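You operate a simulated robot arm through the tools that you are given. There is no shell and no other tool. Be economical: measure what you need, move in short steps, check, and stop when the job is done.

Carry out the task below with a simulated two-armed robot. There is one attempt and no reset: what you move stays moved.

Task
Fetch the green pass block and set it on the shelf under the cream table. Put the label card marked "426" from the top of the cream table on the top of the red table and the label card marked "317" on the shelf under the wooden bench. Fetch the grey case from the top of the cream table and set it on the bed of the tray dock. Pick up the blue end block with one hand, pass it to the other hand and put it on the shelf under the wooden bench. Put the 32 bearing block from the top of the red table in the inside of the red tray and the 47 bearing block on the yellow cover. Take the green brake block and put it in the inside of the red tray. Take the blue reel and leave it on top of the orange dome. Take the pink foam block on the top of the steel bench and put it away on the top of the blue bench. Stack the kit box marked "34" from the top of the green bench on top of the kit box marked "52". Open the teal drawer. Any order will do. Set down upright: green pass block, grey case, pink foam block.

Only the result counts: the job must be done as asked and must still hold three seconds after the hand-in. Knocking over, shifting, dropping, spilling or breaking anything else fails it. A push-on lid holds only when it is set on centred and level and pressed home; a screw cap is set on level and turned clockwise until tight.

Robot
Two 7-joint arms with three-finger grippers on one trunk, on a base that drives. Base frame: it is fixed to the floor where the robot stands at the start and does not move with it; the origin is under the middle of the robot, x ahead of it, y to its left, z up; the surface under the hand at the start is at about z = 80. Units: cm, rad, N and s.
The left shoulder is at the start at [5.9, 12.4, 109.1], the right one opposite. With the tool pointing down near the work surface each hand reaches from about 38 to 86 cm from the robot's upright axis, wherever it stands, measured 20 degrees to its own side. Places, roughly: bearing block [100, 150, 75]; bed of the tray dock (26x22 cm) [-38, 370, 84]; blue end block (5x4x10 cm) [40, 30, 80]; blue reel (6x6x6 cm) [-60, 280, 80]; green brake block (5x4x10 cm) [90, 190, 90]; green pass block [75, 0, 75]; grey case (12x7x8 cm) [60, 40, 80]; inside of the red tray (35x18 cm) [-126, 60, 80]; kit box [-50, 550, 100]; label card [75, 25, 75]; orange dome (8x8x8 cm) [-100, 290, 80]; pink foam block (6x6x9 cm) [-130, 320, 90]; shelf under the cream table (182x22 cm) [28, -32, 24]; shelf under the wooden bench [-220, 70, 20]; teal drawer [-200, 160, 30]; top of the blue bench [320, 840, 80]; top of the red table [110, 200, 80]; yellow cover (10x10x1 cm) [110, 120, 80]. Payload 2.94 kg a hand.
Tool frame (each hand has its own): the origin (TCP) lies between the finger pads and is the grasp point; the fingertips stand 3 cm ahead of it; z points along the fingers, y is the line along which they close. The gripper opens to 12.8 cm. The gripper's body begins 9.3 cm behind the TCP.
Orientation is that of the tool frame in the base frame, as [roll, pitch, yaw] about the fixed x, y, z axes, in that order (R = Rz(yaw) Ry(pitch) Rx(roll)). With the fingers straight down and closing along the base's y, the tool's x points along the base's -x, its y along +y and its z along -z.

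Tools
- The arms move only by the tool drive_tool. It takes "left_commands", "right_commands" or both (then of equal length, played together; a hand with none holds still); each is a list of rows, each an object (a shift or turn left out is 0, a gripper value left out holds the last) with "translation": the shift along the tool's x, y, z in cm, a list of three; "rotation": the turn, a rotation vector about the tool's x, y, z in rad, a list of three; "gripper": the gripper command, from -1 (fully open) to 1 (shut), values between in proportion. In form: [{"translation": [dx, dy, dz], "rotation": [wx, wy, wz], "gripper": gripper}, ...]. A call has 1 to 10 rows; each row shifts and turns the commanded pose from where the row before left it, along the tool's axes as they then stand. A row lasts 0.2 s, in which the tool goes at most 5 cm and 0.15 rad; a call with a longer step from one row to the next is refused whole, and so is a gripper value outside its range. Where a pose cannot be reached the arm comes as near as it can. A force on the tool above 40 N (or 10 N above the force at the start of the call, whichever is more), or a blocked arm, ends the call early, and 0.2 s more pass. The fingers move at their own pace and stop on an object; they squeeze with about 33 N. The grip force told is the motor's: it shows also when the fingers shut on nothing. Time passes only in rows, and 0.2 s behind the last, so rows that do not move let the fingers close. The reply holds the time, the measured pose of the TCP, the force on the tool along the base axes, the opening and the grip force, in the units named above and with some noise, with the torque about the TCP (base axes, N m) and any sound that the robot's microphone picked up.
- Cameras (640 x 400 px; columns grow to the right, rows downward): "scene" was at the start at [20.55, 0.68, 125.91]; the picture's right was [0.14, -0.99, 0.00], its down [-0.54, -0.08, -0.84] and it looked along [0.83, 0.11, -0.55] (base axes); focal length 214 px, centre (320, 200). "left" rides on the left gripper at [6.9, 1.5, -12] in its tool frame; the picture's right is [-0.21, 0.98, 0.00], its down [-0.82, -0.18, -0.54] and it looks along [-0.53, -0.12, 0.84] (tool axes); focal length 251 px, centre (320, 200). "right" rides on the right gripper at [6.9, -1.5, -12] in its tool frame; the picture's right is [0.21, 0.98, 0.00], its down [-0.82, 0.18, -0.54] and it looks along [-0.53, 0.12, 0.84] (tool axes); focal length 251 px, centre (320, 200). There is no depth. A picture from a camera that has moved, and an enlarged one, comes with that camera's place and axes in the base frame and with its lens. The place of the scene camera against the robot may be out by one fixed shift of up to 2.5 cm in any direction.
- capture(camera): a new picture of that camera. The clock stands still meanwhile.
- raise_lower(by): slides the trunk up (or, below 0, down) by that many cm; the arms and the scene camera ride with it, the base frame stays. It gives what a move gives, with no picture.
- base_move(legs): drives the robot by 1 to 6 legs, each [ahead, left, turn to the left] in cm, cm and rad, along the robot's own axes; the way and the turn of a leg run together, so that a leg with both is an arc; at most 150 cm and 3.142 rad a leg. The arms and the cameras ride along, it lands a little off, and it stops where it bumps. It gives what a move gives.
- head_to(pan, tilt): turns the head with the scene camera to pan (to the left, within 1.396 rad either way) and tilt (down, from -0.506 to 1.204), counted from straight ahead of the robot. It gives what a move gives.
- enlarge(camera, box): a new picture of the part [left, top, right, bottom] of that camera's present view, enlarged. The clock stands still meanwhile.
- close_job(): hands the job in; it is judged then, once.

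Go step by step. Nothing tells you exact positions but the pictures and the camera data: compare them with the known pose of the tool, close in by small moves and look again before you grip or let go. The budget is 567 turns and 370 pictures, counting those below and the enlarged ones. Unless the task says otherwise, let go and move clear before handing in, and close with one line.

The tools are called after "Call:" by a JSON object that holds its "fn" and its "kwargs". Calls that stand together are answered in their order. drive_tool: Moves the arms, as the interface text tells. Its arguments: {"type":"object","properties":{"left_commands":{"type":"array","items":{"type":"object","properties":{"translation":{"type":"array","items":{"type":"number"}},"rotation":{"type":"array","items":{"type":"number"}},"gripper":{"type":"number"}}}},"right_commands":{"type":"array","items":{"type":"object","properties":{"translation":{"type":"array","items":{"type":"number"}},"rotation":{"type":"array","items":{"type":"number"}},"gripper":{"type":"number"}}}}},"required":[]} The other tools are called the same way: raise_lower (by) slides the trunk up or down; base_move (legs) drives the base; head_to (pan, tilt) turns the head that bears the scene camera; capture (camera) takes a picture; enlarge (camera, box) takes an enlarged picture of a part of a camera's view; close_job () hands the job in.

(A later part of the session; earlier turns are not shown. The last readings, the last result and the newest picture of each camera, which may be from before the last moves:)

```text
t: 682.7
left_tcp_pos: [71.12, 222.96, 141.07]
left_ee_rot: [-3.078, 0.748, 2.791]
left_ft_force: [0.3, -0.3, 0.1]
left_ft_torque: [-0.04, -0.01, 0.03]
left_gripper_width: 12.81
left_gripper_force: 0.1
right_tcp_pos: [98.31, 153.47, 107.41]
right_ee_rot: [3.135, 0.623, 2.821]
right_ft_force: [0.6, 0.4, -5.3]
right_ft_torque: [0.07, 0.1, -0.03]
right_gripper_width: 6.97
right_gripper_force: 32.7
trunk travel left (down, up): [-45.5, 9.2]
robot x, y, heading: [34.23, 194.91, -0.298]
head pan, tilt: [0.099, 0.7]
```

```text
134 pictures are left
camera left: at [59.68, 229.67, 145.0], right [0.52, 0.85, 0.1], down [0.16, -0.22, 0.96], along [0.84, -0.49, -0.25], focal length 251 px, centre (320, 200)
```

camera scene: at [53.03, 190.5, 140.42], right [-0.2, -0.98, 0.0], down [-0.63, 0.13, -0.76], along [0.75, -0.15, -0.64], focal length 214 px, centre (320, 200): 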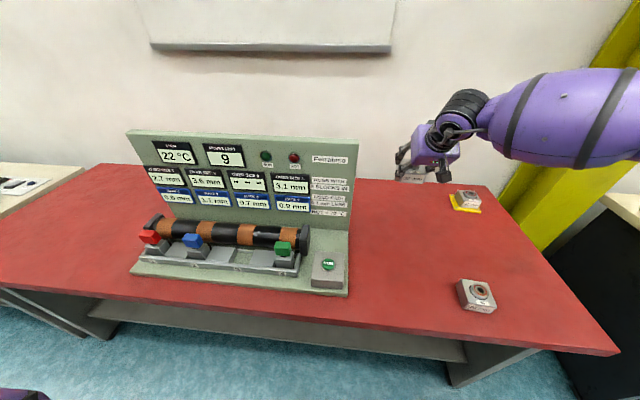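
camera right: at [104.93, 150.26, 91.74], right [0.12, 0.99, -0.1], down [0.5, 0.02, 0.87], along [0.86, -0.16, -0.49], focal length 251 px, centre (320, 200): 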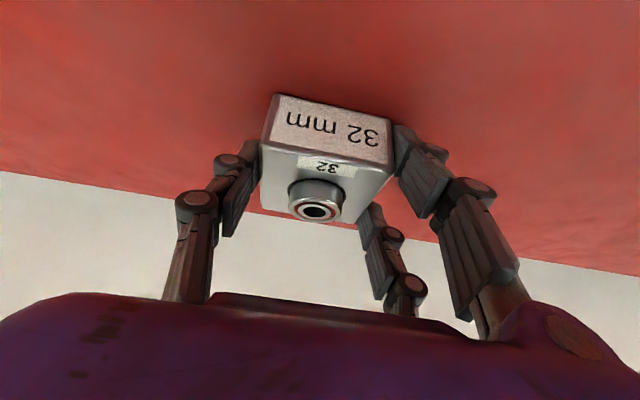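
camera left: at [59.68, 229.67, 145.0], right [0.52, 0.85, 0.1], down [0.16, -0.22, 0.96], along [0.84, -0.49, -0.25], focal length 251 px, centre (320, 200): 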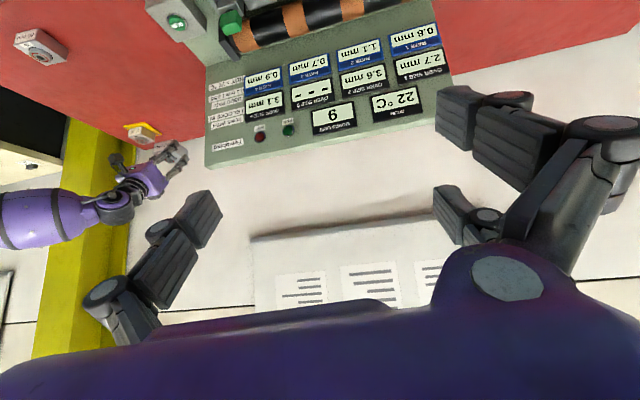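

The brake's green head is near (90.5, 193.3, 90). I'll bring the left hand over it, fingers down, for a closer look.

Call:
{"fn": "drive_tool", "kwargs": {"left_commands": [{"rotation": [-0.03, 0.145, 0]}, {"rotation": [-0.03, 0.145, 0]}, {"rotation": [0, 0.15, 0]}, {"rotation": [0, 0.15, 0]}, {"rotation": [0, 0.149, 0]}, {"translation": [0, -3, 3.5]}, {"translation": [0, -3, 3.5]}, {"translation": [0, -3, 3.5]}, {"translation": [0, -3, 3.5]}, {"translation": [0, -3, 3.5]}]}}

Call:
{"fn": "capture", "kwargs": {"camera": "left"}}

Call:
{"fn": "capture", "kwargs": {"camera": "scene"}}

```text
t: 684.9
left_tcp_pos: [62.87, 201.51, 119.85]
left_ee_rot: [3.136, 0.008, 2.781]
left_ft_force: [0.6, -0.6, -0.1]
left_ft_torque: [0.05, -0.01, -0.01]
left_gripper_width: 12.76
left_gripper_force: 0.1
left hand out of reach, approached as far as the arm can: row 3, 4, 5, 8, 9, 10
right_tcp_pos: [98.3, 153.25, 107.24]
right_ee_rot: [3.133, 0.624, 2.819]
right_ft_force: [-0.7, -0.2, -5.1]
right_ft_torque: [0.05, 0.12, -0.02]
right_gripper_width: 6.96
right_gripper_force: 33.0
trunk travel left (down, up): [-45.5, 9.2]
robot x, y, heading: [34.47, 195.32, -0.296]
head pan, tilt: [0.099, 0.7]
```

```text
133 pictures are left
camera left: at [56.77, 205.38, 131.72], right [0.55, 0.84, 0.01], down [0.7, -0.46, 0.55], along [0.46, -0.29, -0.84], focal length 251 px, centre (320, 200)
```

left: 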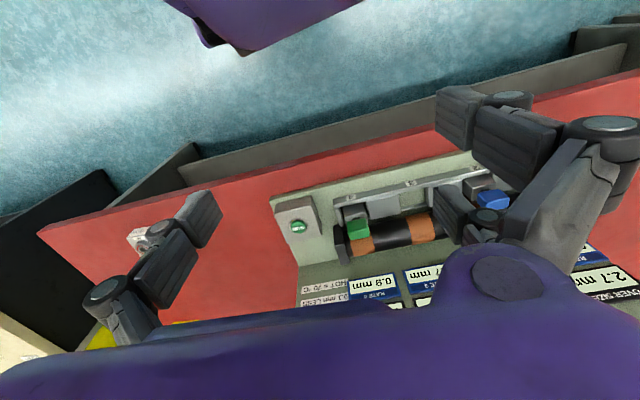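

```text
132 pictures are left
camera scene: at [53.09, 190.24, 140.4], right [-0.2, -0.98, 0.0], down [-0.63, 0.13, -0.76], along [0.75, -0.15, -0.65], focal length 214 px, centre (320, 200)
```

scene: 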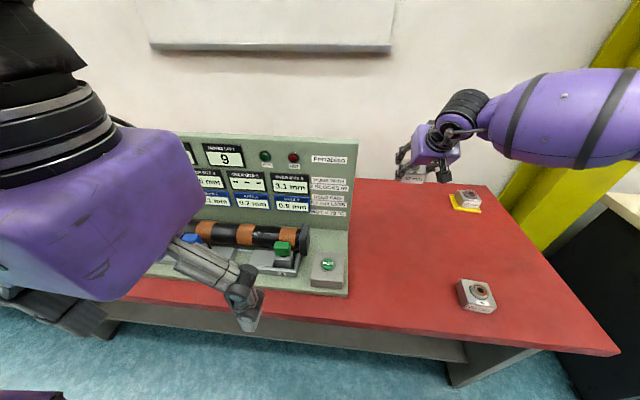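

Call:
{"fn": "enlarge", "kwargs": {"camera": "left", "box": [270, 170, 470, 295]}}

```text
3.20 times, centred on (370, 232) of left
camera zoom: at [56.77, 205.38, 131.72], right [0.55, 0.84, 0.01], down [0.7, -0.46, 0.55], along [0.46, -0.29, -0.84], focal length 805 px, centre (160, 96)
```

zoom: 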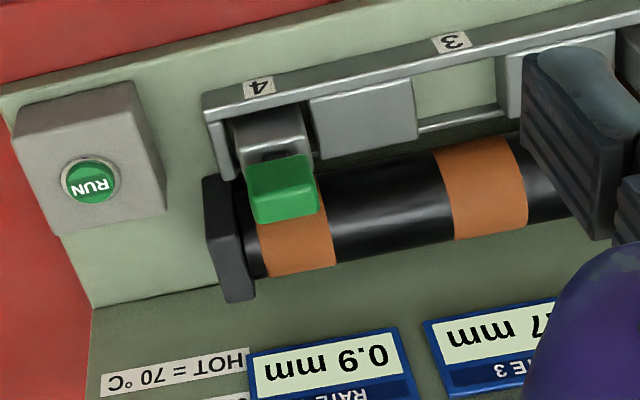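

From above, the green head stands right in front of the roller, so I'll grip it from the front with a nearly level hand. I'm backing off a little and levelling the left hand.

Call:
{"fn": "base_move", "kwargs": {"legs": [[-10, 0, 0]]}}

Call:
{"fn": "drive_tool", "kwargs": {"left_commands": [{"rotation": [0, -0.15, 0]}, {"rotation": [0, -0.15, 0]}, {"rotation": [0, -0.15, 0]}, {"rotation": [0, -0.15, 0]}, {"rotation": [0, -0.15, 0]}, {"rotation": [0, -0.15, 0]}, {"rotation": [0, -0.15, 0]}, {"rotation": [0, -0.15, 0]}]}}

Call:
{"fn": "capture", "kwargs": {"camera": "scene"}}

```text
t: 686.0
left_tcp_pos: [53.32, 204.71, 119.84]
left_ee_rot: [3.138, 0.007, 2.78]
left_ft_force: [1.0, 0.7, 0.5]
left_ft_torque: [0.03, 0.02, 0.01]
left_gripper_width: 12.77
left_gripper_force: 0.2
right_tcp_pos: [88.73, 156.35, 107.33]
right_ee_rot: [3.135, 0.624, 2.823]
right_ft_force: [0.6, 0.2, -3.8]
right_ft_torque: [0.03, 0.07, -0.01]
right_gripper_width: 6.94
right_gripper_force: 32.6
trunk travel left (down, up): [-45.5, 9.2]
robot x, y, heading: [24.85, 198.4, -0.295]
head pan, tilt: [0.099, 0.7]
```

```text
t: 687.8
left_tcp_pos: [62.59, 200.96, 141.71]
left_ee_rot: [3.127, 1.16, 2.766]
left_ft_force: [-0.5, 0.9, -0.2]
left_ft_torque: [0.01, 0.02, -0.08]
left_gripper_width: 12.82
left_gripper_force: 0.1
left hand out of reach, approached as far as the arm can: row 1, 2, 3, 4, 5, 6, 7, 8
right_tcp_pos: [88.81, 156.51, 107.4]
right_ee_rot: [3.133, 0.623, 2.822]
right_ft_force: [0.2, -0.6, -5.3]
right_ft_torque: [0.0, 0.06, -0.02]
right_gripper_width: 6.97
right_gripper_force: 33.0
trunk travel left (down, up): [-45.5, 9.2]
robot x, y, heading: [25.2, 197.55, -0.299]
head pan, tilt: [0.099, 0.7]
```

```text
130 pictures are left
camera scene: at [43.65, 194.04, 140.47], right [-0.14, -0.99, 0.0], down [-0.64, 0.09, -0.77], along [0.76, -0.11, -0.64], focal length 214 px, centre (320, 200)
```

scene: 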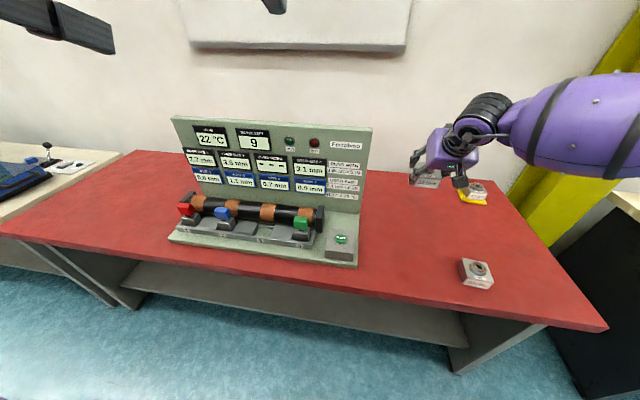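

Call:
{"fn": "drive_tool", "kwargs": {"left_commands": [{"translation": [4.5, 0, 1.8]}, {"translation": [4.5, 0, 1.8]}, {"translation": [4.5, 0, 1.8]}, {"translation": [4.5, 0, 1.8]}, {"translation": [3.6, 0.5, 3]}, {"translation": [3.6, 0.5, 3]}, {"translation": [3.6, 0.5, 3]}, {"translation": [3, 0.5, 3]}]}}

Call:
{"fn": "capture", "kwargs": {"camera": "scene"}}

```text
t: 689.6
left_tcp_pos: [75.02, 198.84, 133.43]
left_ee_rot: [3.134, 1.151, 2.775]
left_ft_force: [-0.2, 1.0, -0.2]
left_ft_torque: [-0.03, 0.02, -0.06]
left_gripper_width: 12.77
left_gripper_force: 0.1
left hand out of reach, approached as far as the arm can: row 1, 2, 3, 4, 5, 6, 7, 8
right_tcp_pos: [89.03, 156.57, 107.2]
right_ee_rot: [3.136, 0.624, 2.821]
right_ft_force: [0.4, 0.1, -4.5]
right_ft_torque: [0.03, 0.11, -0.02]
right_gripper_width: 6.95
right_gripper_force: 33.0
trunk travel left (down, up): [-45.5, 9.2]
robot x, y, heading: [24.68, 197.63, -0.296]
head pan, tilt: [0.099, 0.7]
```

```text
129 pictures are left
camera scene: at [43.82, 193.46, 140.39], right [-0.2, -0.98, 0.0], down [-0.63, 0.13, -0.76], along [0.75, -0.15, -0.65], focal length 214 px, centre (320, 200)
```

scene: 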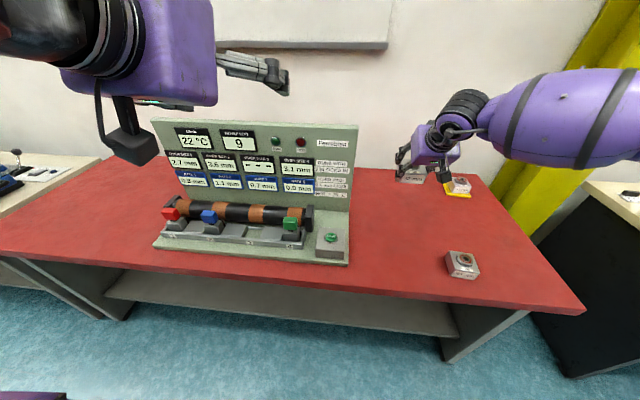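

The left arm is stuck in a high posture, so I'll rely on the right: first deliver block 32 to the red tray, then return for the brake. Raising, backing off and turning round.

Call:
{"fn": "raise_lower", "kwargs": {"by": 8}}

Call:
{"fn": "base_move", "kwargs": {"legs": [[-22, 0, 0], [0, 0, 1.56], [0, 0, 1.56], [0, 97, 0], [0, 97, 0]]}}

Call:
{"fn": "head_to", "kwargs": {"pan": -0.2, "tilt": 0.6}}

Call:
{"fn": "capture", "kwargs": {"camera": "scene"}}

```text
t: 690.8
left_tcp_pos: [74.8, 198.87, 141.59]
left_ee_rot: [3.132, 1.152, 2.773]
left_ft_force: [-0.6, -0.3, -0.1]
left_ft_torque: [0.0, -0.03, -0.01]
left_gripper_width: 12.79
left_gripper_force: 0.0
right_tcp_pos: [86.46, 157.11, 132.34]
right_ee_rot: [3.126, 0.862, 2.816]
right_ft_force: [0.3, -0.5, -6.5]
right_ft_torque: [0.01, 0.04, -0.03]
right_gripper_width: 6.95
right_gripper_force: 32.7
trunk travel left (down, up): [-53.5, 1.2]
robot x, y, heading: [24.68, 198.4, -0.297]
head pan, tilt: [0.099, 0.7]
```

```text
t: 717.0
left_tcp_pos: [-106.33, 20.29, 141.67]
left_ee_rot: [3.132, 1.155, -0.393]
left_ft_force: [0.3, 0.0, 0.1]
left_ft_torque: [-0.01, -0.03, 0.01]
left_gripper_width: 12.78
left_gripper_force: 0.1
right_tcp_pos: [-117.1, 62.32, 132.63]
right_ee_rot: [3.126, 0.865, -0.349]
right_ft_force: [0.2, 0.2, -4.0]
right_ft_torque: [-0.04, -0.1, -0.02]
right_gripper_width: 6.95
right_gripper_force: 33.1
trunk travel left (down, up): [-53.5, 1.2]
robot x, y, heading: [-56.7, 20.63, 2.818]
head pan, tilt: [0.099, 0.7]
```

```text
t: 717.8
left_tcp_pos: [-106.21, 20.37, 141.79]
left_ee_rot: [3.133, 1.156, -0.391]
left_ft_force: [0.4, -1.5, 0.1]
left_ft_torque: [0.01, -0.02, -0.01]
left_gripper_width: 12.81
left_gripper_force: 0.1
right_tcp_pos: [-117.11, 62.41, 132.66]
right_ee_rot: [3.127, 0.866, -0.349]
right_ft_force: [-0.6, -0.3, -4.0]
right_ft_torque: [0.0, -0.08, 0.0]
right_gripper_width: 6.94
right_gripper_force: 33.2
trunk travel left (down, up): [-53.5, 1.2]
robot x, y, heading: [-56.74, 19.91, 2.821]
head pan, tilt: [-0.201, 0.6]
```

```text
128 pictures are left
camera scene: at [-64.14, 24.87, 150.49], right [0.5, 0.87, 0.0], down [0.49, -0.28, -0.82], along [-0.72, 0.41, -0.57], focal length 214 px, centre (320, 200)
```

scene: 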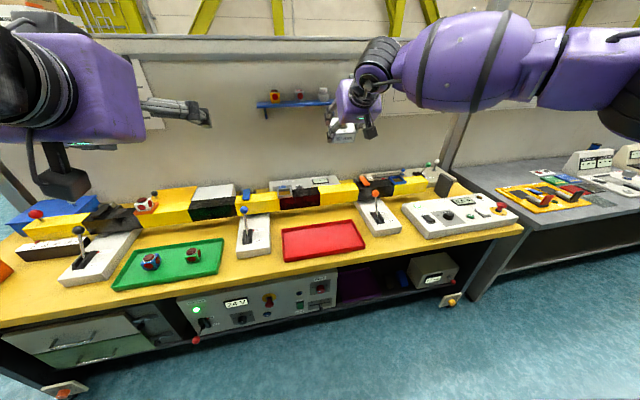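

Call:
{"fn": "drive_tool", "kwargs": {"right_commands": [{"rotation": [0, 0.125, 0]}, {"rotation": [0, 0.125, 0]}, {"rotation": [0, 0.12, 0]}]}}

Call:
{"fn": "raise_lower", "kwargs": {"by": -28}}

Call:
{"fn": "capture", "kwargs": {"camera": "scene"}}

```text
t: 718.6
left_tcp_pos: [-106.54, 20.22, 141.69]
left_ee_rot: [3.135, 1.155, -0.388]
left_ft_force: [-1.1, 0.0, 0.2]
left_ft_torque: [-0.01, -0.03, -0.02]
left_gripper_width: 12.8
left_gripper_force: 0.0
right_tcp_pos: [-114.77, 63.36, 132.35]
right_ee_rot: [3.13, 0.681, -0.347]
right_ft_force: [-0.9, -0.6, -4.7]
right_ft_torque: [0.0, -0.13, 0.02]
right_gripper_width: 6.97
right_gripper_force: 33.0
right hand out of reach, approached as far as the arm can: row 1, 2
trunk travel left (down, up): [-53.5, 1.2]
robot x, y, heading: [-56.67, 19.93, 2.826]
head pan, tilt: [-0.201, 0.6]
```

```text
t: 721.4
left_tcp_pos: [-111.7, 22.26, 101.64]
left_ee_rot: [-3.122, 0.878, -0.364]
left_ft_force: [0.4, 0.3, -0.3]
left_ft_torque: [-0.03, 0.03, 0.01]
left_gripper_width: 12.79
left_gripper_force: 0.1
right_tcp_pos: [-114.67, 63.25, 104.51]
right_ee_rot: [3.128, 0.681, -0.346]
right_ft_force: [0.1, -0.7, -4.6]
right_ft_torque: [0.01, -0.06, 0.02]
right_gripper_width: 7.0
right_gripper_force: 33.2
trunk travel left (down, up): [-25.5, 29.2]
robot x, y, heading: [-56.69, 20.05, 2.823]
head pan, tilt: [-0.201, 0.6]
```

```text
127 pictures are left
camera scene: at [-76.46, 28.96, 120.65], right [0.5, 0.87, 0.0], down [0.49, -0.28, -0.82], along [-0.72, 0.41, -0.57], focal length 214 px, centre (320, 200)
```

scene: 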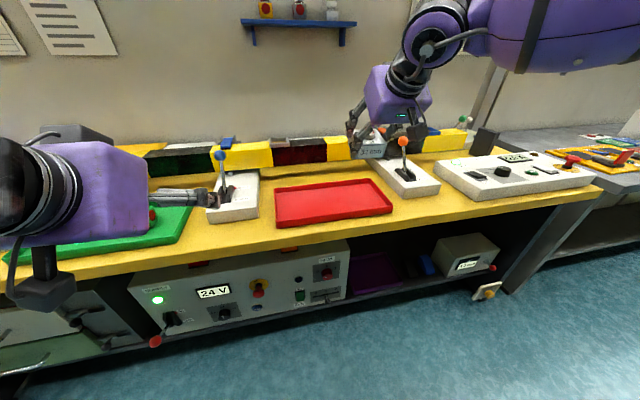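

The left hand is close to a lever; I'll pull it back and up first.

Call:
{"fn": "drive_tool", "kwargs": {"left_commands": [{"translation": [-1.5, 0, -4.3]}, {"translation": [-1.5, 0, -4.3]}, {"translation": [-1.5, 0, -4.3]}, {"translation": [-2.5, 0, -4]}], "right_commands": [{"rotation": [0, 0.09, 0]}, {"rotation": [0, 0.09, 0]}, {}, {}]}}

Call:
{"fn": "capture", "kwargs": {"camera": "scene"}}

Call:
{"fn": "capture", "kwargs": {"camera": "right"}}

```text
t: 722.4
left_tcp_pos: [-103.57, 19.03, 118.1]
left_ee_rot: [-3.139, 0.884, -0.387]
left_ft_force: [2.0, 0.5, 1.0]
left_ft_torque: [-0.1, 0.13, 0.13]
left_gripper_width: 12.78
left_gripper_force: 0.0
right_tcp_pos: [-114.64, 63.38, 104.45]
right_ee_rot: [3.132, 0.501, -0.341]
right_ft_force: [-0.7, -1.1, -4.6]
right_ft_torque: [0.03, -0.1, -0.03]
right_gripper_width: 6.96
right_gripper_force: 32.5
trunk travel left (down, up): [-25.5, 29.2]
robot x, y, heading: [-56.66, 20.18, 2.82]
head pan, tilt: [-0.201, 0.6]
```

```text
126 pictures are left
camera scene: at [-77.01, 28.94, 123.39], right [0.47, 0.88, 0.0], down [0.26, -0.14, -0.95], along [-0.84, 0.45, -0.3], focal length 214 px, centre (320, 200)
```

scene: 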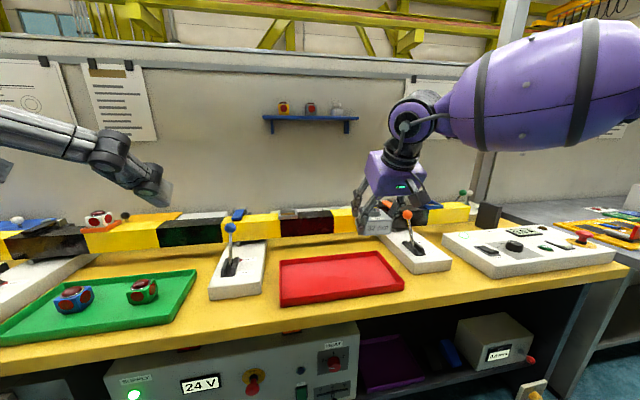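

```text
125 pictures are left
camera right: at [-102.94, 60.95, 111.66], right [-0.15, -0.98, -0.09], down [-0.49, -0.01, 0.87], along [-0.86, 0.17, -0.48], focal length 251 px, centre (320, 200)
```

right: 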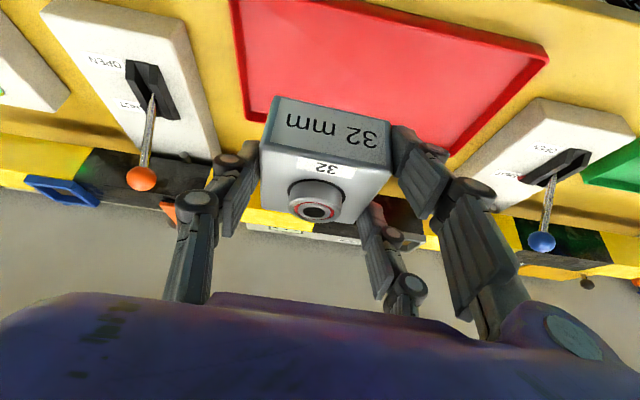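

Call:
{"fn": "drive_tool", "kwargs": {"right_commands": [{"translation": [-0.43, -0.07, 3.8]}, {"translation": [-0.43, -0.07, 3.8]}, {"translation": [-0.43, -0.07, 3.8]}, {"translation": [-0.43, -0.07, 3.8]}]}}

Call:
{"fn": "capture", "kwargs": {"camera": "right"}}

```text
t: 723.4
left_tcp_pos: [-104.22, 19.02, 117.81]
left_ee_rot: [-3.118, 0.875, -0.366]
left_ft_force: [0.7, 0.2, -0.2]
left_ft_torque: [-0.02, -0.04, 0.06]
left_gripper_width: 12.78
left_gripper_force: 0.0
right_tcp_pos: [-123.21, 66.72, 91.72]
right_ee_rot: [3.13, 0.502, -0.345]
right_ft_force: [-0.7, -0.4, -3.4]
right_ft_torque: [-0.05, -0.11, 0.0]
right_gripper_width: 6.96
right_gripper_force: 33.1
trunk travel left (down, up): [-25.5, 29.2]
robot x, y, heading: [-56.58, 19.98, 2.823]
head pan, tilt: [-0.201, 0.6]
```

```text
124 pictures are left
camera right: at [-111.45, 64.31, 98.93], right [-0.15, -0.98, -0.09], down [-0.49, -0.01, 0.87], along [-0.86, 0.17, -0.48], focal length 251 px, centre (320, 200)
```

right: 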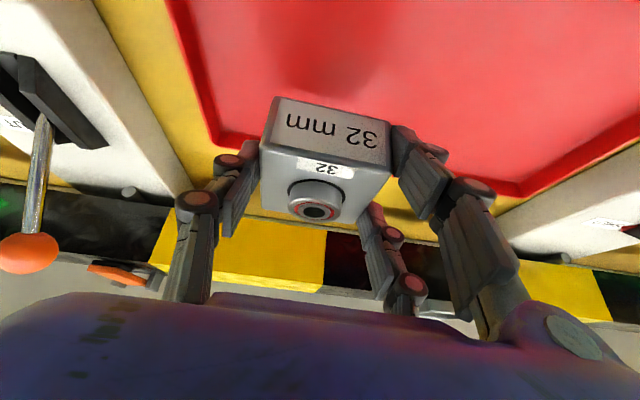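

Call:
{"fn": "drive_tool", "kwargs": {"right_commands": [{"translation": [0.96, 0, 1.75]}, {"translation": [0.96, 0, 1.75]}, {"translation": [0.5, 0, 0.88]}, {"translation": [0.2, 0, 0.35]}, {"translation": [0.2, 0, 0.35]}, {"translation": [0.2, 0, 0.35]}, {"translation": [0.2, 0, 0.35]}]}}

```text
t: 725.0
left_tcp_pos: [-104.03, 18.85, 117.97]
left_ee_rot: [-3.121, 0.878, -0.366]
left_ft_force: [0.4, -0.3, 0.4]
left_ft_torque: [-0.01, -0.01, -0.03]
left_gripper_width: 12.8
left_gripper_force: 0.1
right_tcp_pos: [-122.96, 66.39, 85.33]
right_ee_rot: [3.13, 0.505, -0.341]
right_ft_force: [1.3, 0.8, 0.4]
right_ft_torque: [0.12, -0.18, -0.01]
right_gripper_width: 6.97
right_gripper_force: 32.9
trunk travel left (down, up): [-25.5, 29.2]
robot x, y, heading: [-56.45, 19.65, 2.828]
head pan, tilt: [-0.201, 0.6]
```

Call:
{"fn": "drive_tool", "kwargs": {"right_commands": [{"translation": [0.15, 0, 0.27]}, {"gripper": 0}, {"gripper": -0.3}, {"gripper": -0.4}, {"translation": [0, 0, -3]}, {"translation": [0, 0, -4]}, {"translation": [0, 0, -4.5]}]}}

Call:
{"fn": "capture", "kwargs": {"camera": "right"}}

```text
t: 726.6
left_tcp_pos: [-103.92, 18.76, 118.09]
left_ee_rot: [-3.122, 0.879, -0.364]
left_ft_force: [0.3, 0.2, 0.6]
left_ft_torque: [0.01, 0.01, 0.0]
left_gripper_width: 12.79
left_gripper_force: 0.0
right_tcp_pos: [-117.52, 64.73, 95.19]
right_ee_rot: [3.129, 0.502, -0.343]
right_ft_force: [-0.6, 0.3, 0.8]
right_ft_torque: [0.02, 0.0, 0.01]
right_gripper_width: 8.97
right_gripper_force: 0.0
trunk travel left (down, up): [-25.5, 29.2]
robot x, y, heading: [-56.37, 20.22, 2.819]
head pan, tilt: [-0.201, 0.6]
```

```text
123 pictures are left
camera right: at [-105.72, 62.37, 102.35], right [-0.15, -0.98, -0.09], down [-0.49, -0.01, 0.87], along [-0.86, 0.17, -0.48], focal length 251 px, centre (320, 200)
```

right: 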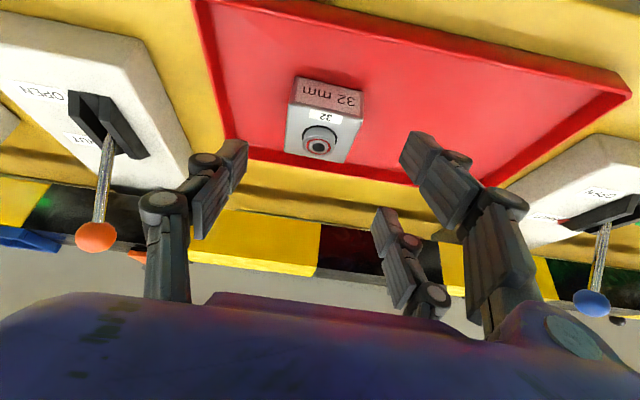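

Block 32 is in the red tray. Next come the cards on the cream table; I'll raise and retract the right hand, back off and turn toward the table's left end.

Call:
{"fn": "raise_lower", "kwargs": {"by": 26}}

Call:
{"fn": "drive_tool", "kwargs": {"right_commands": [{"translation": [3.5, 0, -1.9], "gripper": -1}, {"translation": [3.5, 0, -1.9]}, {"translation": [3.5, 0, -1.9]}, {"translation": [3.5, 0, -1.9]}, {"translation": [3.5, 0, -1.9]}, {"translation": [3.5, 0, -1.9]}]}}

Call:
{"fn": "base_move", "kwargs": {"legs": [[-8, 0, 0], [0, 0, -1.5], [0, 0, -1.5], [0, 40, 0]]}}

Call:
{"fn": "head_to", "kwargs": {"pan": 0, "tilt": 0.6}}

Call:
{"fn": "capture", "kwargs": {"camera": "scene"}}

```text
t: 729.3
left_tcp_pos: [-103.88, 18.73, 143.87]
left_ee_rot: [-3.121, 0.874, -0.365]
left_ft_force: [-1.1, 0.6, 0.3]
left_ft_torque: [-0.02, 0.04, -0.01]
left_gripper_width: 12.78
left_gripper_force: 0.0
right_tcp_pos: [-115.64, 63.92, 131.83]
right_ee_rot: [3.126, 0.652, -0.345]
right_ft_force: [-0.2, -0.4, -0.1]
right_ft_torque: [0.01, 0.01, 0.0]
right_gripper_width: 8.95
right_gripper_force: 0.1
trunk travel left (down, up): [-51.5, 3.2]
robot x, y, heading: [-56.88, 20.22, 2.82]
head pan, tilt: [-0.201, 0.6]
```

```text
t: 730.7
left_tcp_pos: [-103.55, 18.62, 143.95]
left_ee_rot: [-3.119, 0.88, -0.366]
left_ft_force: [0.2, -0.2, 1.2]
left_ft_torque: [-0.01, 0.01, -0.03]
left_gripper_width: 12.79
left_gripper_force: 0.0
right_tcp_pos: [-93.12, 56.19, 128.25]
right_ee_rot: [3.124, 0.655, -0.346]
right_ft_force: [0.0, -0.2, -0.5]
right_ft_torque: [-0.02, 0.04, 0.0]
right_gripper_width: 12.8
right_gripper_force: 0.0
trunk travel left (down, up): [-51.5, 3.2]
robot x, y, heading: [-56.34, 20.23, 2.827]
head pan, tilt: [-0.201, 0.6]
```

```text
t: 742.6
left_tcp_pos: [4.7, 63.52, 143.94]
left_ee_rot: [-3.12, 0.876, 2.91]
left_ft_force: [-0.1, -0.2, -0.1]
left_ft_torque: [0.02, 0.01, -0.01]
left_gripper_width: 12.79
left_gripper_force: 0.1
right_tcp_pos: [-0.7, 24.98, 128.29]
right_ee_rot: [3.125, 0.654, 2.931]
right_ft_force: [-0.6, 0.1, 0.1]
right_ft_torque: [0.04, 0.02, -0.03]
right_gripper_width: 12.81
right_gripper_force: 0.1
trunk travel left (down, up): [-51.5, 3.2]
robot x, y, heading: [-41.78, 55.75, -0.186]
head pan, tilt: [-0.201, 0.6]
```

```text
t: 743.4
left_tcp_pos: [4.72, 63.5, 143.85]
left_ee_rot: [-3.119, 0.875, 2.912]
left_ft_force: [-0.4, -0.5, 0.6]
left_ft_torque: [0.04, -0.01, 0.01]
left_gripper_width: 12.8
left_gripper_force: 0.0
right_tcp_pos: [-0.6, 24.9, 128.26]
right_ee_rot: [3.124, 0.655, 2.932]
right_ft_force: [0.2, -0.6, 0.6]
right_ft_torque: [0.01, -0.01, 0.06]
right_gripper_width: 12.82
right_gripper_force: 0.0
trunk travel left (down, up): [-51.5, 3.2]
robot x, y, heading: [-41.94, 55.69, -0.189]
head pan, tilt: [0.0, 0.6]
```

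```text
122 pictures are left
camera scene: at [-27.3, 53.05, 148.41], right [-0.18, -0.98, 0.0], down [-0.56, 0.1, -0.83], along [0.81, -0.15, -0.56], focal length 214 px, centre (320, 200)
```

scene: 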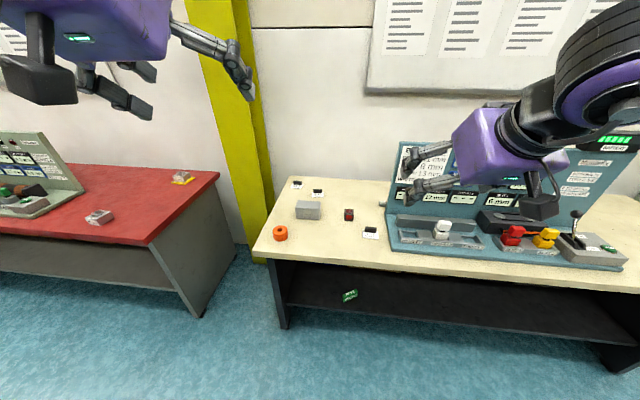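

Call:
{"fn": "base_move", "kwargs": {"legs": [[0, 24.7, 0], [58, 0, 0]]}}

Call:
{"fn": "drive_tool", "kwargs": {"right_commands": [{"rotation": [0.01, 0.15, 0]}, {"rotation": [0.01, 0.15, 0]}, {"rotation": [0, 0.15, 0]}, {"rotation": [0, 0.15, 0]}, {"rotation": [0, 0.055, 0]}, {"rotation": [0, 0, 0.15]}, {"rotation": [0, 0, 0.15]}, {"rotation": [0, 0, 0.15]}, {"rotation": [0, 0, 0.15]}, {"rotation": [0, 0, 0.15]}]}}

Call:
{"fn": "drive_tool", "kwargs": {"right_commands": [{"rotation": [0, 0, 0.15]}, {"rotation": [0, 0, 0.15]}, {"rotation": [0, 0, 0.15]}, {"rotation": [0, 0, 0.15]}, {"rotation": [0, 0, 0.15]}]}}

```text
t: 748.8
left_tcp_pos: [61.31, 78.55, 143.7]
left_ee_rot: [-3.119, 0.87, 2.914]
left_ft_force: [-0.2, 0.2, -0.3]
left_ft_torque: [-0.01, 0.01, -0.03]
left_gripper_width: 12.79
left_gripper_force: 0.0
right_tcp_pos: [55.83, 39.99, 128.18]
right_ee_rot: [3.125, 0.647, 2.933]
right_ft_force: [-0.3, 0.1, 0.0]
right_ft_torque: [0.02, 0.03, 0.0]
right_gripper_width: 12.78
right_gripper_force: 0.1
trunk travel left (down, up): [-51.5, 3.2]
robot x, y, heading: [14.19, 70.84, -0.182]
head pan, tilt: [0.0, 0.6]
stopped in leg 2: the robot was blocked; the commanded pose is now the measured one
```

```text
t: 751.0
left_tcp_pos: [60.97, 78.6, 143.79]
left_ee_rot: [-3.121, 0.875, 2.914]
left_ft_force: [0.3, -0.3, 0.1]
left_ft_torque: [-0.02, 0.03, -0.02]
left_gripper_width: 12.81
left_gripper_force: 0.1
right_tcp_pos: [55.61, 40.06, 128.23]
right_ee_rot: [-3.137, 0.001, 2.18]
right_ft_force: [-0.2, 0.3, 0.0]
right_ft_torque: [0.0, 0.01, 0.01]
right_gripper_width: 12.81
right_gripper_force: 0.0
trunk travel left (down, up): [-51.5, 3.2]
robot x, y, heading: [14.31, 70.89, -0.186]
head pan, tilt: [0.0, 0.6]
```

```text
t: 752.2
left_tcp_pos: [61.05, 78.68, 143.76]
left_ee_rot: [-3.121, 0.875, 2.914]
left_ft_force: [0.4, -0.7, -0.6]
left_ft_torque: [0.02, 0.0, 0.0]
left_gripper_width: 12.83
left_gripper_force: 0.0
right_tcp_pos: [55.48, 39.95, 128.26]
right_ee_rot: [-3.141, 0.006, 1.428]
right_ft_force: [0.6, -1.0, 0.6]
right_ft_torque: [0.01, 0.01, 0.0]
right_gripper_width: 12.82
right_gripper_force: 0.1
trunk travel left (down, up): [-51.5, 3.2]
robot x, y, heading: [14.47, 71.02, -0.187]
head pan, tilt: [0.0, 0.6]
```

Call:
{"fn": "raise_lower", "kwargs": {"by": -22}}

Call:
{"fn": "capture", "kwargs": {"camera": "right"}}

```text
t: 754.5
left_tcp_pos: [60.97, 78.62, 121.81]
left_ee_rot: [-3.12, 0.873, 2.913]
left_ft_force: [0.2, 0.4, 0.2]
left_ft_torque: [-0.02, 0.04, 0.01]
left_gripper_width: 12.79
left_gripper_force: 0.0
right_tcp_pos: [55.6, 39.97, 106.3]
right_ee_rot: [-3.141, 0.005, 1.434]
right_ft_force: [0.4, -0.5, 0.3]
right_ft_torque: [0.01, -0.03, 0.01]
right_gripper_width: 12.8
right_gripper_force: 0.0
trunk travel left (down, up): [-29.5, 25.2]
robot x, y, heading: [14.46, 70.72, -0.187]
head pan, tilt: [0.0, 0.6]
```

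```text
121 pictures are left
camera right: at [55.05, 47.13, 118.28], right [1.0, 0.08, 0.0], down [0.07, -0.84, 0.54], along [0.04, -0.54, -0.84], focal length 251 px, centre (320, 200)
```

right: 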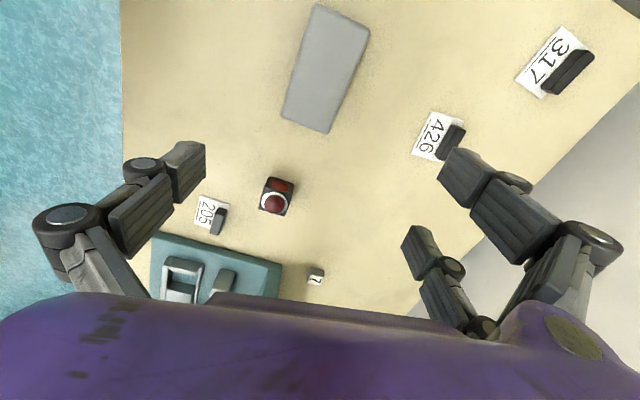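

I can see both cards well: bar 426 at (75.5, 35.7), bar 317 at (87.0, 46.1). I'll align to 426's bar and approach.

Call:
{"fn": "drive_tool", "kwargs": {"right_commands": [{"rotation": [0, 0, 0.124]}, {"rotation": [0, 0, 0.123]}, {"translation": [0.69, 4.0, 2.7]}, {"translation": [0.69, 4.0, 2.7]}, {"translation": [0.69, 4.0, 2.7]}, {"translation": [0.69, 4.0, 2.7]}, {"translation": [0.69, 4.0, 2.7]}]}}

Call:
{"fn": "capture", "kwargs": {"camera": "right"}}

```text
t: 756.1
left_tcp_pos: [61.1, 78.6, 121.84]
left_ee_rot: [-3.121, 0.872, 2.912]
left_ft_force: [0.2, -0.2, -0.3]
left_ft_torque: [0.03, 0.02, 0.02]
left_gripper_width: 12.78
left_gripper_force: 0.1
right_tcp_pos: [75.53, 35.13, 92.59]
right_ee_rot: [3.141, 0.004, 1.183]
right_ft_force: [0.7, -0.3, 1.1]
right_ft_torque: [0.03, 0.06, -0.01]
right_gripper_width: 12.75
right_gripper_force: 0.1
trunk travel left (down, up): [-29.5, 25.2]
robot x, y, heading: [14.29, 70.9, -0.189]
head pan, tilt: [0.0, 0.6]
```

```text
120 pictures are left
camera right: at [76.69, 42.24, 104.55], right [0.99, -0.17, 0.0], down [-0.14, -0.83, 0.55], along [-0.09, -0.54, -0.84], focal length 251 px, centre (320, 200)
```

right: 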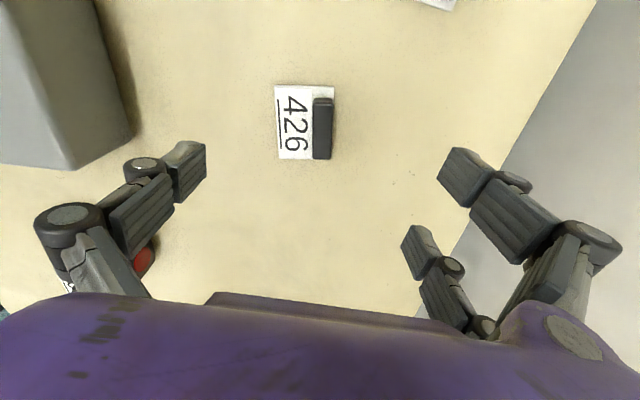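

Call:
{"fn": "drive_tool", "kwargs": {"right_commands": [{"translation": [0.4, 0.17, 0], "gripper": 0.2}, {"gripper": 0.2}, {"translation": [0, 0, 4.6]}, {"translation": [0, 0, 4.4]}, {"gripper": 1}, {"gripper": 1}]}}

Call:
{"fn": "capture", "kwargs": {"camera": "right"}}

```text
t: 757.5
left_tcp_pos: [60.91, 78.65, 121.9]
left_ee_rot: [-3.122, 0.875, 2.914]
left_ft_force: [0.0, 0.5, 0.9]
left_ft_torque: [-0.02, -0.03, 0.0]
left_gripper_width: 12.8
left_gripper_force: 0.1
right_tcp_pos: [74.86, 35.46, 83.85]
right_ee_rot: [-3.141, 0.004, 1.185]
right_ft_force: [0.7, -0.3, 1.1]
right_ft_torque: [0.06, -0.06, 0.03]
right_gripper_width: 1.71
right_gripper_force: 33.3
right hand out of reach, approached as far as the arm can: row 4
trunk travel left (down, up): [-29.5, 25.2]
robot x, y, heading: [14.22, 70.69, -0.186]
head pan, tilt: [0.0, 0.6]
```

```text
119 pictures are left
camera right: at [76.07, 42.56, 95.82], right [0.99, -0.17, 0.0], down [-0.14, -0.83, 0.54], along [-0.09, -0.54, -0.84], focal length 251 px, centre (320, 200)
```

right: 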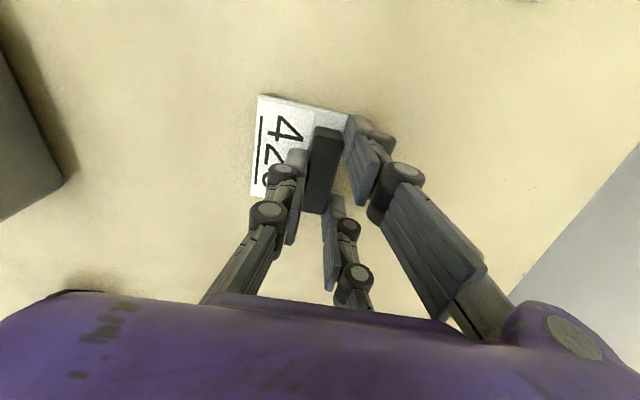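

Card 426 is gripped by its bar. I'm lifting it.

Call:
{"fn": "drive_tool", "kwargs": {"right_commands": [{"translation": [0, 0, -2]}, {"translation": [0, 0, -4]}, {"translation": [0, 0, -4.5]}, {"translation": [0, 0, -4.5]}, {"translation": [0, 0, -4.5]}]}}

Call:
{"fn": "raise_lower", "kwargs": {"by": 14}}

Call:
{"fn": "capture", "kwargs": {"camera": "right"}}

```text
t: 758.7
left_tcp_pos: [60.83, 78.66, 121.91]
left_ee_rot: [-3.119, 0.874, 2.912]
left_ft_force: [0.2, -0.1, 0.0]
left_ft_torque: [-0.02, -0.02, -0.03]
left_gripper_width: 12.79
left_gripper_force: 0.0
right_tcp_pos: [74.82, 35.79, 103.41]
right_ee_rot: [-3.14, 0.005, 1.185]
right_ft_force: [-0.6, 0.1, 0.0]
right_ft_torque: [0.02, -0.04, 0.02]
right_gripper_width: 1.7
right_gripper_force: 33.1
trunk travel left (down, up): [-29.5, 25.2]
robot x, y, heading: [14.28, 70.74, -0.187]
head pan, tilt: [0.0, 0.6]
```

```text
t: 760.4
left_tcp_pos: [61.07, 78.77, 135.82]
left_ee_rot: [-3.121, 0.875, 2.912]
left_ft_force: [0.1, -0.6, -0.1]
left_ft_torque: [-0.02, -0.02, 0.05]
left_gripper_width: 12.82
left_gripper_force: 0.1
right_tcp_pos: [72.84, 36.04, 125.55]
right_ee_rot: [2.992, -0.026, 1.187]
right_ft_force: [-0.5, -0.3, -0.7]
right_ft_torque: [-0.02, 0.02, 0.0]
right_gripper_width: 1.72
right_gripper_force: 33.3
trunk travel left (down, up): [-43.5, 11.2]
robot x, y, heading: [14.63, 70.66, -0.186]
head pan, tilt: [0.0, 0.6]
```

```text
118 pictures are left
camera right: at [72.23, 43.35, 137.52], right [0.97, -0.17, 0.15], down [-0.22, -0.81, 0.54], along [0.03, -0.56, -0.83], focal length 251 px, centre (320, 200)
```

right: 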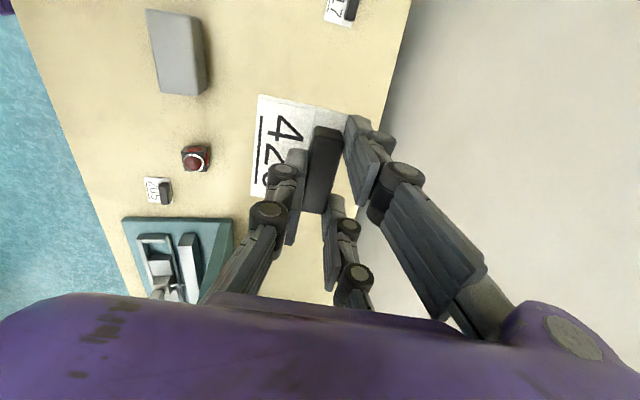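

Holding card 426. I'll drive to the red table and set it in the free area near (84, 124).

Call:
{"fn": "base_move", "kwargs": {"legs": [[-50, 0, 0], [0, 88, 0], [45.5, 0, 0]]}}

Call:
{"fn": "head_to", "kwargs": {"pan": -0.5, "tilt": 0.6}}

Call:
{"fn": "capture", "kwargs": {"camera": "scene"}}

```text
t: 773.4
left_tcp_pos: [71.34, 168.23, 135.95]
left_ee_rot: [-3.121, 0.878, 2.936]
left_ft_force: [-0.2, 0.2, -0.3]
left_ft_torque: [-0.01, -0.04, -0.02]
left_gripper_width: 12.8
left_gripper_force: 0.1
right_tcp_pos: [84.03, 125.82, 125.78]
right_ee_rot: [2.991, -0.027, 1.209]
right_ft_force: [-0.8, -0.6, -0.5]
right_ft_torque: [-0.02, -0.01, -0.02]
right_gripper_width: 1.7
right_gripper_force: 32.8
trunk travel left (down, up): [-43.5, 11.2]
robot x, y, heading: [24.82, 159.03, -0.16]
head pan, tilt: [0.0, 0.6]
```

```text
t: 774.3
left_tcp_pos: [71.36, 168.22, 135.81]
left_ee_rot: [-3.121, 0.874, 2.934]
left_ft_force: [-0.6, 0.2, -1.0]
left_ft_torque: [0.01, 0.03, -0.04]
left_gripper_width: 12.8
left_gripper_force: 0.1
right_tcp_pos: [83.96, 125.87, 125.83]
right_ee_rot: [2.992, -0.026, 1.209]
right_ft_force: [-0.1, 0.4, -0.2]
right_ft_torque: [-0.02, -0.03, -0.01]
right_gripper_width: 1.69
right_gripper_force: 33.1
trunk travel left (down, up): [-43.5, 11.2]
robot x, y, heading: [24.84, 159.0, -0.168]
head pan, tilt: [-0.499, 0.6]
```

```text
117 pictures are left
camera scene: at [43.35, 152.1, 138.98], right [-0.61, -0.79, 0.0], down [-0.45, 0.35, -0.83], along [0.65, -0.51, -0.56], focal length 214 px, centre (320, 200)
```

scene: 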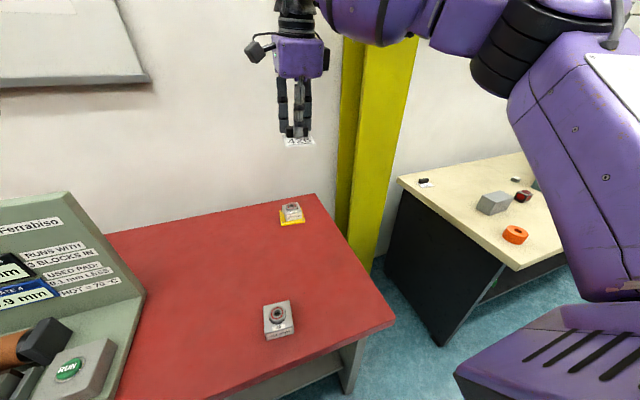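

Call:
{"fn": "drive_tool", "kwargs": {"right_commands": [{"rotation": [0.148, -0.02, 0]}]}}

Call:
{"fn": "raise_lower", "kwargs": {"by": -22}}

Call:
{"fn": "drive_tool", "kwargs": {"right_commands": [{"translation": [0, 0, 4.5]}, {"translation": [0, 0, 4.5]}, {"translation": [0, 0, 4.5]}, {"translation": [0, 0, 3]}]}}

Call:
{"fn": "capture", "kwargs": {"camera": "right"}}

```text
t: 774.7
left_tcp_pos: [71.28, 168.08, 135.94]
left_ee_rot: [-3.123, 0.876, 2.934]
left_ft_force: [-1.1, -0.1, 1.2]
left_ft_torque: [0.03, -0.03, 0.05]
left_gripper_width: 12.78
left_gripper_force: 0.0
right_tcp_pos: [80.12, 124.22, 125.89]
right_ee_rot: [3.141, -0.006, 1.207]
right_ft_force: [-0.6, 0.2, 0.7]
right_ft_torque: [0.09, 0.0, 0.0]
right_gripper_width: 1.71
right_gripper_force: 33.2
right hand out of reach, approached as far as the arm can: row 1
trunk travel left (down, up): [-43.5, 11.2]
robot x, y, heading: [24.86, 159.57, -0.165]
head pan, tilt: [-0.499, 0.6]
```

```text
t: 777.0
left_tcp_pos: [71.33, 168.33, 113.83]
left_ee_rot: [-3.121, 0.874, 2.936]
left_ft_force: [-0.4, -0.7, 0.0]
left_ft_torque: [0.03, 0.02, -0.01]
left_gripper_width: 12.8
left_gripper_force: 0.0
right_tcp_pos: [80.3, 124.55, 103.79]
right_ee_rot: [3.138, -0.006, 1.208]
right_ft_force: [1.6, -0.2, -0.4]
right_ft_torque: [-0.01, -0.02, 0.02]
right_gripper_width: 1.68
right_gripper_force: 33.2
trunk travel left (down, up): [-21.5, 33.2]
robot x, y, heading: [25.08, 159.43, -0.166]
head pan, tilt: [-0.499, 0.6]
```

```text
t: 778.0
left_tcp_pos: [71.47, 168.22, 114.0]
left_ee_rot: [-3.12, 0.874, 2.935]
left_ft_force: [0.0, 0.2, 0.6]
left_ft_torque: [0.01, 0.0, 0.02]
left_gripper_width: 12.82
left_gripper_force: 0.0
right_tcp_pos: [80.47, 124.49, 87.25]
right_ee_rot: [3.138, -0.006, 1.208]
right_ft_force: [-0.3, -0.5, -0.2]
right_ft_torque: [0.02, -0.01, 0.01]
right_gripper_width: 1.73
right_gripper_force: 33.5
trunk travel left (down, up): [-21.5, 33.2]
robot x, y, heading: [25.15, 159.58, -0.165]
head pan, tilt: [-0.499, 0.6]
```

```text
116 pictures are left
camera right: at [81.45, 131.52, 99.27], right [0.99, -0.15, 0.0], down [-0.13, -0.83, 0.54], along [-0.07, -0.53, -0.84], focal length 251 px, centre (320, 200)
```

right: 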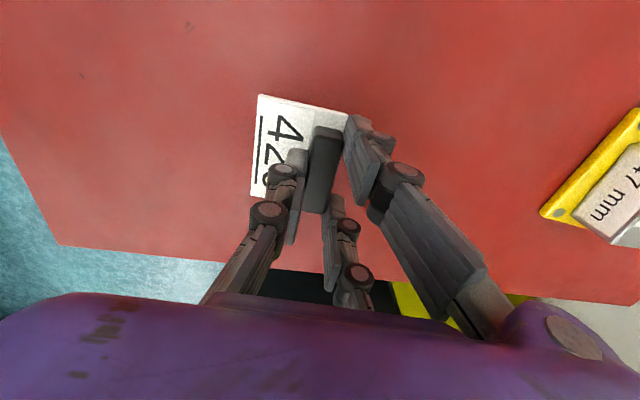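

Clear space below; I'm lowering until contact and then releasing.

Call:
{"fn": "drive_tool", "kwargs": {"right_commands": [{"translation": [0, 0, 2]}, {"translation": [0, 0, 1]}, {"translation": [0, 0, 0.3]}, {"translation": [0, 0, 0.3]}, {"translation": [0, 0, 0.3]}, {"translation": [0, 0, 0.3]}, {"translation": [0, 0, 0.3]}]}}

```text
t: 779.6
left_tcp_pos: [71.21, 168.39, 113.82]
left_ee_rot: [-3.121, 0.876, 2.936]
left_ft_force: [0.2, -0.6, 0.1]
left_ft_torque: [0.02, 0.0, 0.0]
left_gripper_width: 12.79
left_gripper_force: 0.1
right_tcp_pos: [80.55, 124.76, 83.37]
right_ee_rot: [3.13, -0.01, 1.21]
right_ft_force: [-5.4, 0.6, 16.0]
right_ft_torque: [-0.05, 0.28, 0.01]
right_gripper_width: 1.7
right_gripper_force: 32.4
trunk travel left (down, up): [-21.5, 33.2]
robot x, y, heading: [24.74, 159.69, -0.161]
head pan, tilt: [-0.499, 0.6]
stopped in row 7 (right hand): the force on the tool passed its limit at 44 N (the readings are from after the stop); the commanded pose is now the measured one
```

Call:
{"fn": "drive_tool", "kwargs": {"right_commands": [{"gripper": 0.6}, {"gripper": 0.3}, {"gripper": 0.2}, {"translation": [0, 0, -3]}, {"translation": [0, 0, -4]}, {"translation": [0, 0, -4]}, {"translation": [0, 0, -4]}, {"translation": [0, 0, -4]}]}}

Call:
{"fn": "capture", "kwargs": {"camera": "right"}}

```text
t: 781.4
left_tcp_pos: [71.19, 168.3, 113.95]
left_ee_rot: [-3.119, 0.874, 2.937]
left_ft_force: [0.0, -0.9, 0.7]
left_ft_torque: [-0.04, 0.02, -0.03]
left_gripper_width: 12.79
left_gripper_force: 0.0
right_tcp_pos: [80.47, 124.31, 102.23]
right_ee_rot: [3.133, -0.009, 1.209]
right_ft_force: [-0.1, 0.1, -0.5]
right_ft_torque: [0.01, 0.0, -0.01]
right_gripper_width: 5.12
right_gripper_force: 0.1
trunk travel left (down, up): [-21.5, 33.2]
robot x, y, heading: [24.72, 158.97, -0.162]
head pan, tilt: [-0.499, 0.6]
```

```text
115 pictures are left
camera right: at [81.38, 131.38, 114.25], right [0.99, -0.15, 0.01], down [-0.13, -0.84, 0.53], along [-0.07, -0.53, -0.85], focal length 251 px, centre (320, 200)
```

right: 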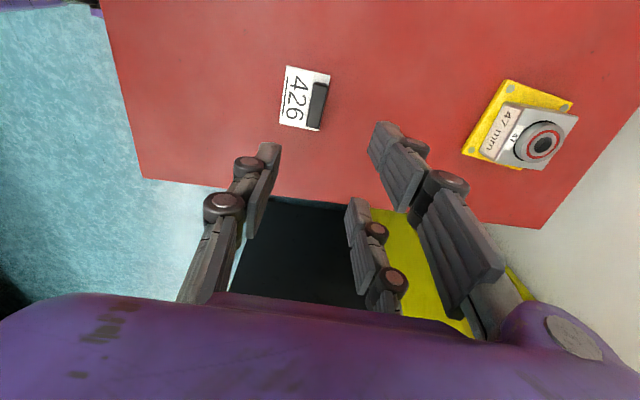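

Card 426 is on the red table. Now the brake with the right hand: I'll back off, rotate to neutral yaw and tilt the hand forward.

Call:
{"fn": "base_move", "kwargs": {"legs": [[-25, 0, 0]]}}

Call:
{"fn": "drive_tool", "kwargs": {"right_commands": [{"rotation": [0, 0, -0.15], "gripper": -1}, {"rotation": [0, 0, -0.15]}, {"rotation": [0, 0, -0.15]}, {"rotation": [0, 0, -0.15]}, {"rotation": [0, 0, -0.15]}, {"rotation": [0, 0, -0.15]}, {"rotation": [0, 0, -0.15]}, {"rotation": [0, 0, -0.15]}, {"rotation": [0, 0, -0.15]}, {"rotation": [0, 0, -0.15]}]}}

Call:
{"fn": "drive_tool", "kwargs": {"right_commands": [{"rotation": [0, 0, -0.1]}, {"rotation": [0, -0.15, 0]}, {"rotation": [0, -0.15, 0]}, {"rotation": [0, -0.15, 0]}, {"rotation": [0, -0.15, 0]}, {"rotation": [0, -0.15, 0]}, {"rotation": [0, -0.15, 0]}, {"rotation": [0, -0.15, 0]}, {"rotation": [0, -0.15, 0]}]}}

```text
t: 783.2
left_tcp_pos: [46.51, 172.28, 113.92]
left_ee_rot: [-3.121, 0.874, 2.936]
left_ft_force: [-0.7, -0.5, 0.7]
left_ft_torque: [0.0, -0.01, -0.02]
left_gripper_width: 12.79
left_gripper_force: 0.0
right_tcp_pos: [55.88, 128.55, 102.09]
right_ee_rot: [3.134, -0.01, 1.209]
right_ft_force: [0.4, 0.2, -0.3]
right_ft_torque: [-0.03, -0.02, -0.02]
right_gripper_width: 5.12
right_gripper_force: 0.0
trunk travel left (down, up): [-21.5, 33.2]
robot x, y, heading: [0.01, 163.52, -0.163]
head pan, tilt: [-0.499, 0.6]
```

```text
t: 785.4
left_tcp_pos: [46.54, 172.38, 113.97]
left_ee_rot: [-3.119, 0.876, 2.938]
left_ft_force: [0.7, -0.2, 0.2]
left_ft_torque: [-0.02, 0.0, 0.01]
left_gripper_width: 12.8
left_gripper_force: 0.1
right_tcp_pos: [55.78, 128.65, 102.11]
right_ee_rot: [3.131, 0.007, 2.713]
right_ft_force: [0.0, 0.5, 0.1]
right_ft_torque: [0.0, 0.06, -0.03]
right_gripper_width: 12.81
right_gripper_force: 0.0
trunk travel left (down, up): [-21.5, 33.2]
robot x, y, heading: [-0.04, 163.51, -0.159]
head pan, tilt: [-0.499, 0.6]
```

```text
t: 787.4
left_tcp_pos: [46.39, 172.36, 113.74]
left_ee_rot: [-3.122, 0.874, 2.937]
left_ft_force: [-0.1, -0.4, 0.3]
left_ft_torque: [0.02, -0.03, 0.01]
left_gripper_width: 12.81
left_gripper_force: 0.2
right_tcp_pos: [55.75, 128.55, 102.13]
right_ee_rot: [3.11, 1.209, 2.78]
right_ft_force: [-0.3, -0.5, -0.2]
right_ft_torque: [-0.04, -0.01, -0.03]
right_gripper_width: 12.82
right_gripper_force: 0.1
trunk travel left (down, up): [-21.5, 33.2]
robot x, y, heading: [0.23, 163.93, -0.163]
head pan, tilt: [-0.499, 0.6]
```

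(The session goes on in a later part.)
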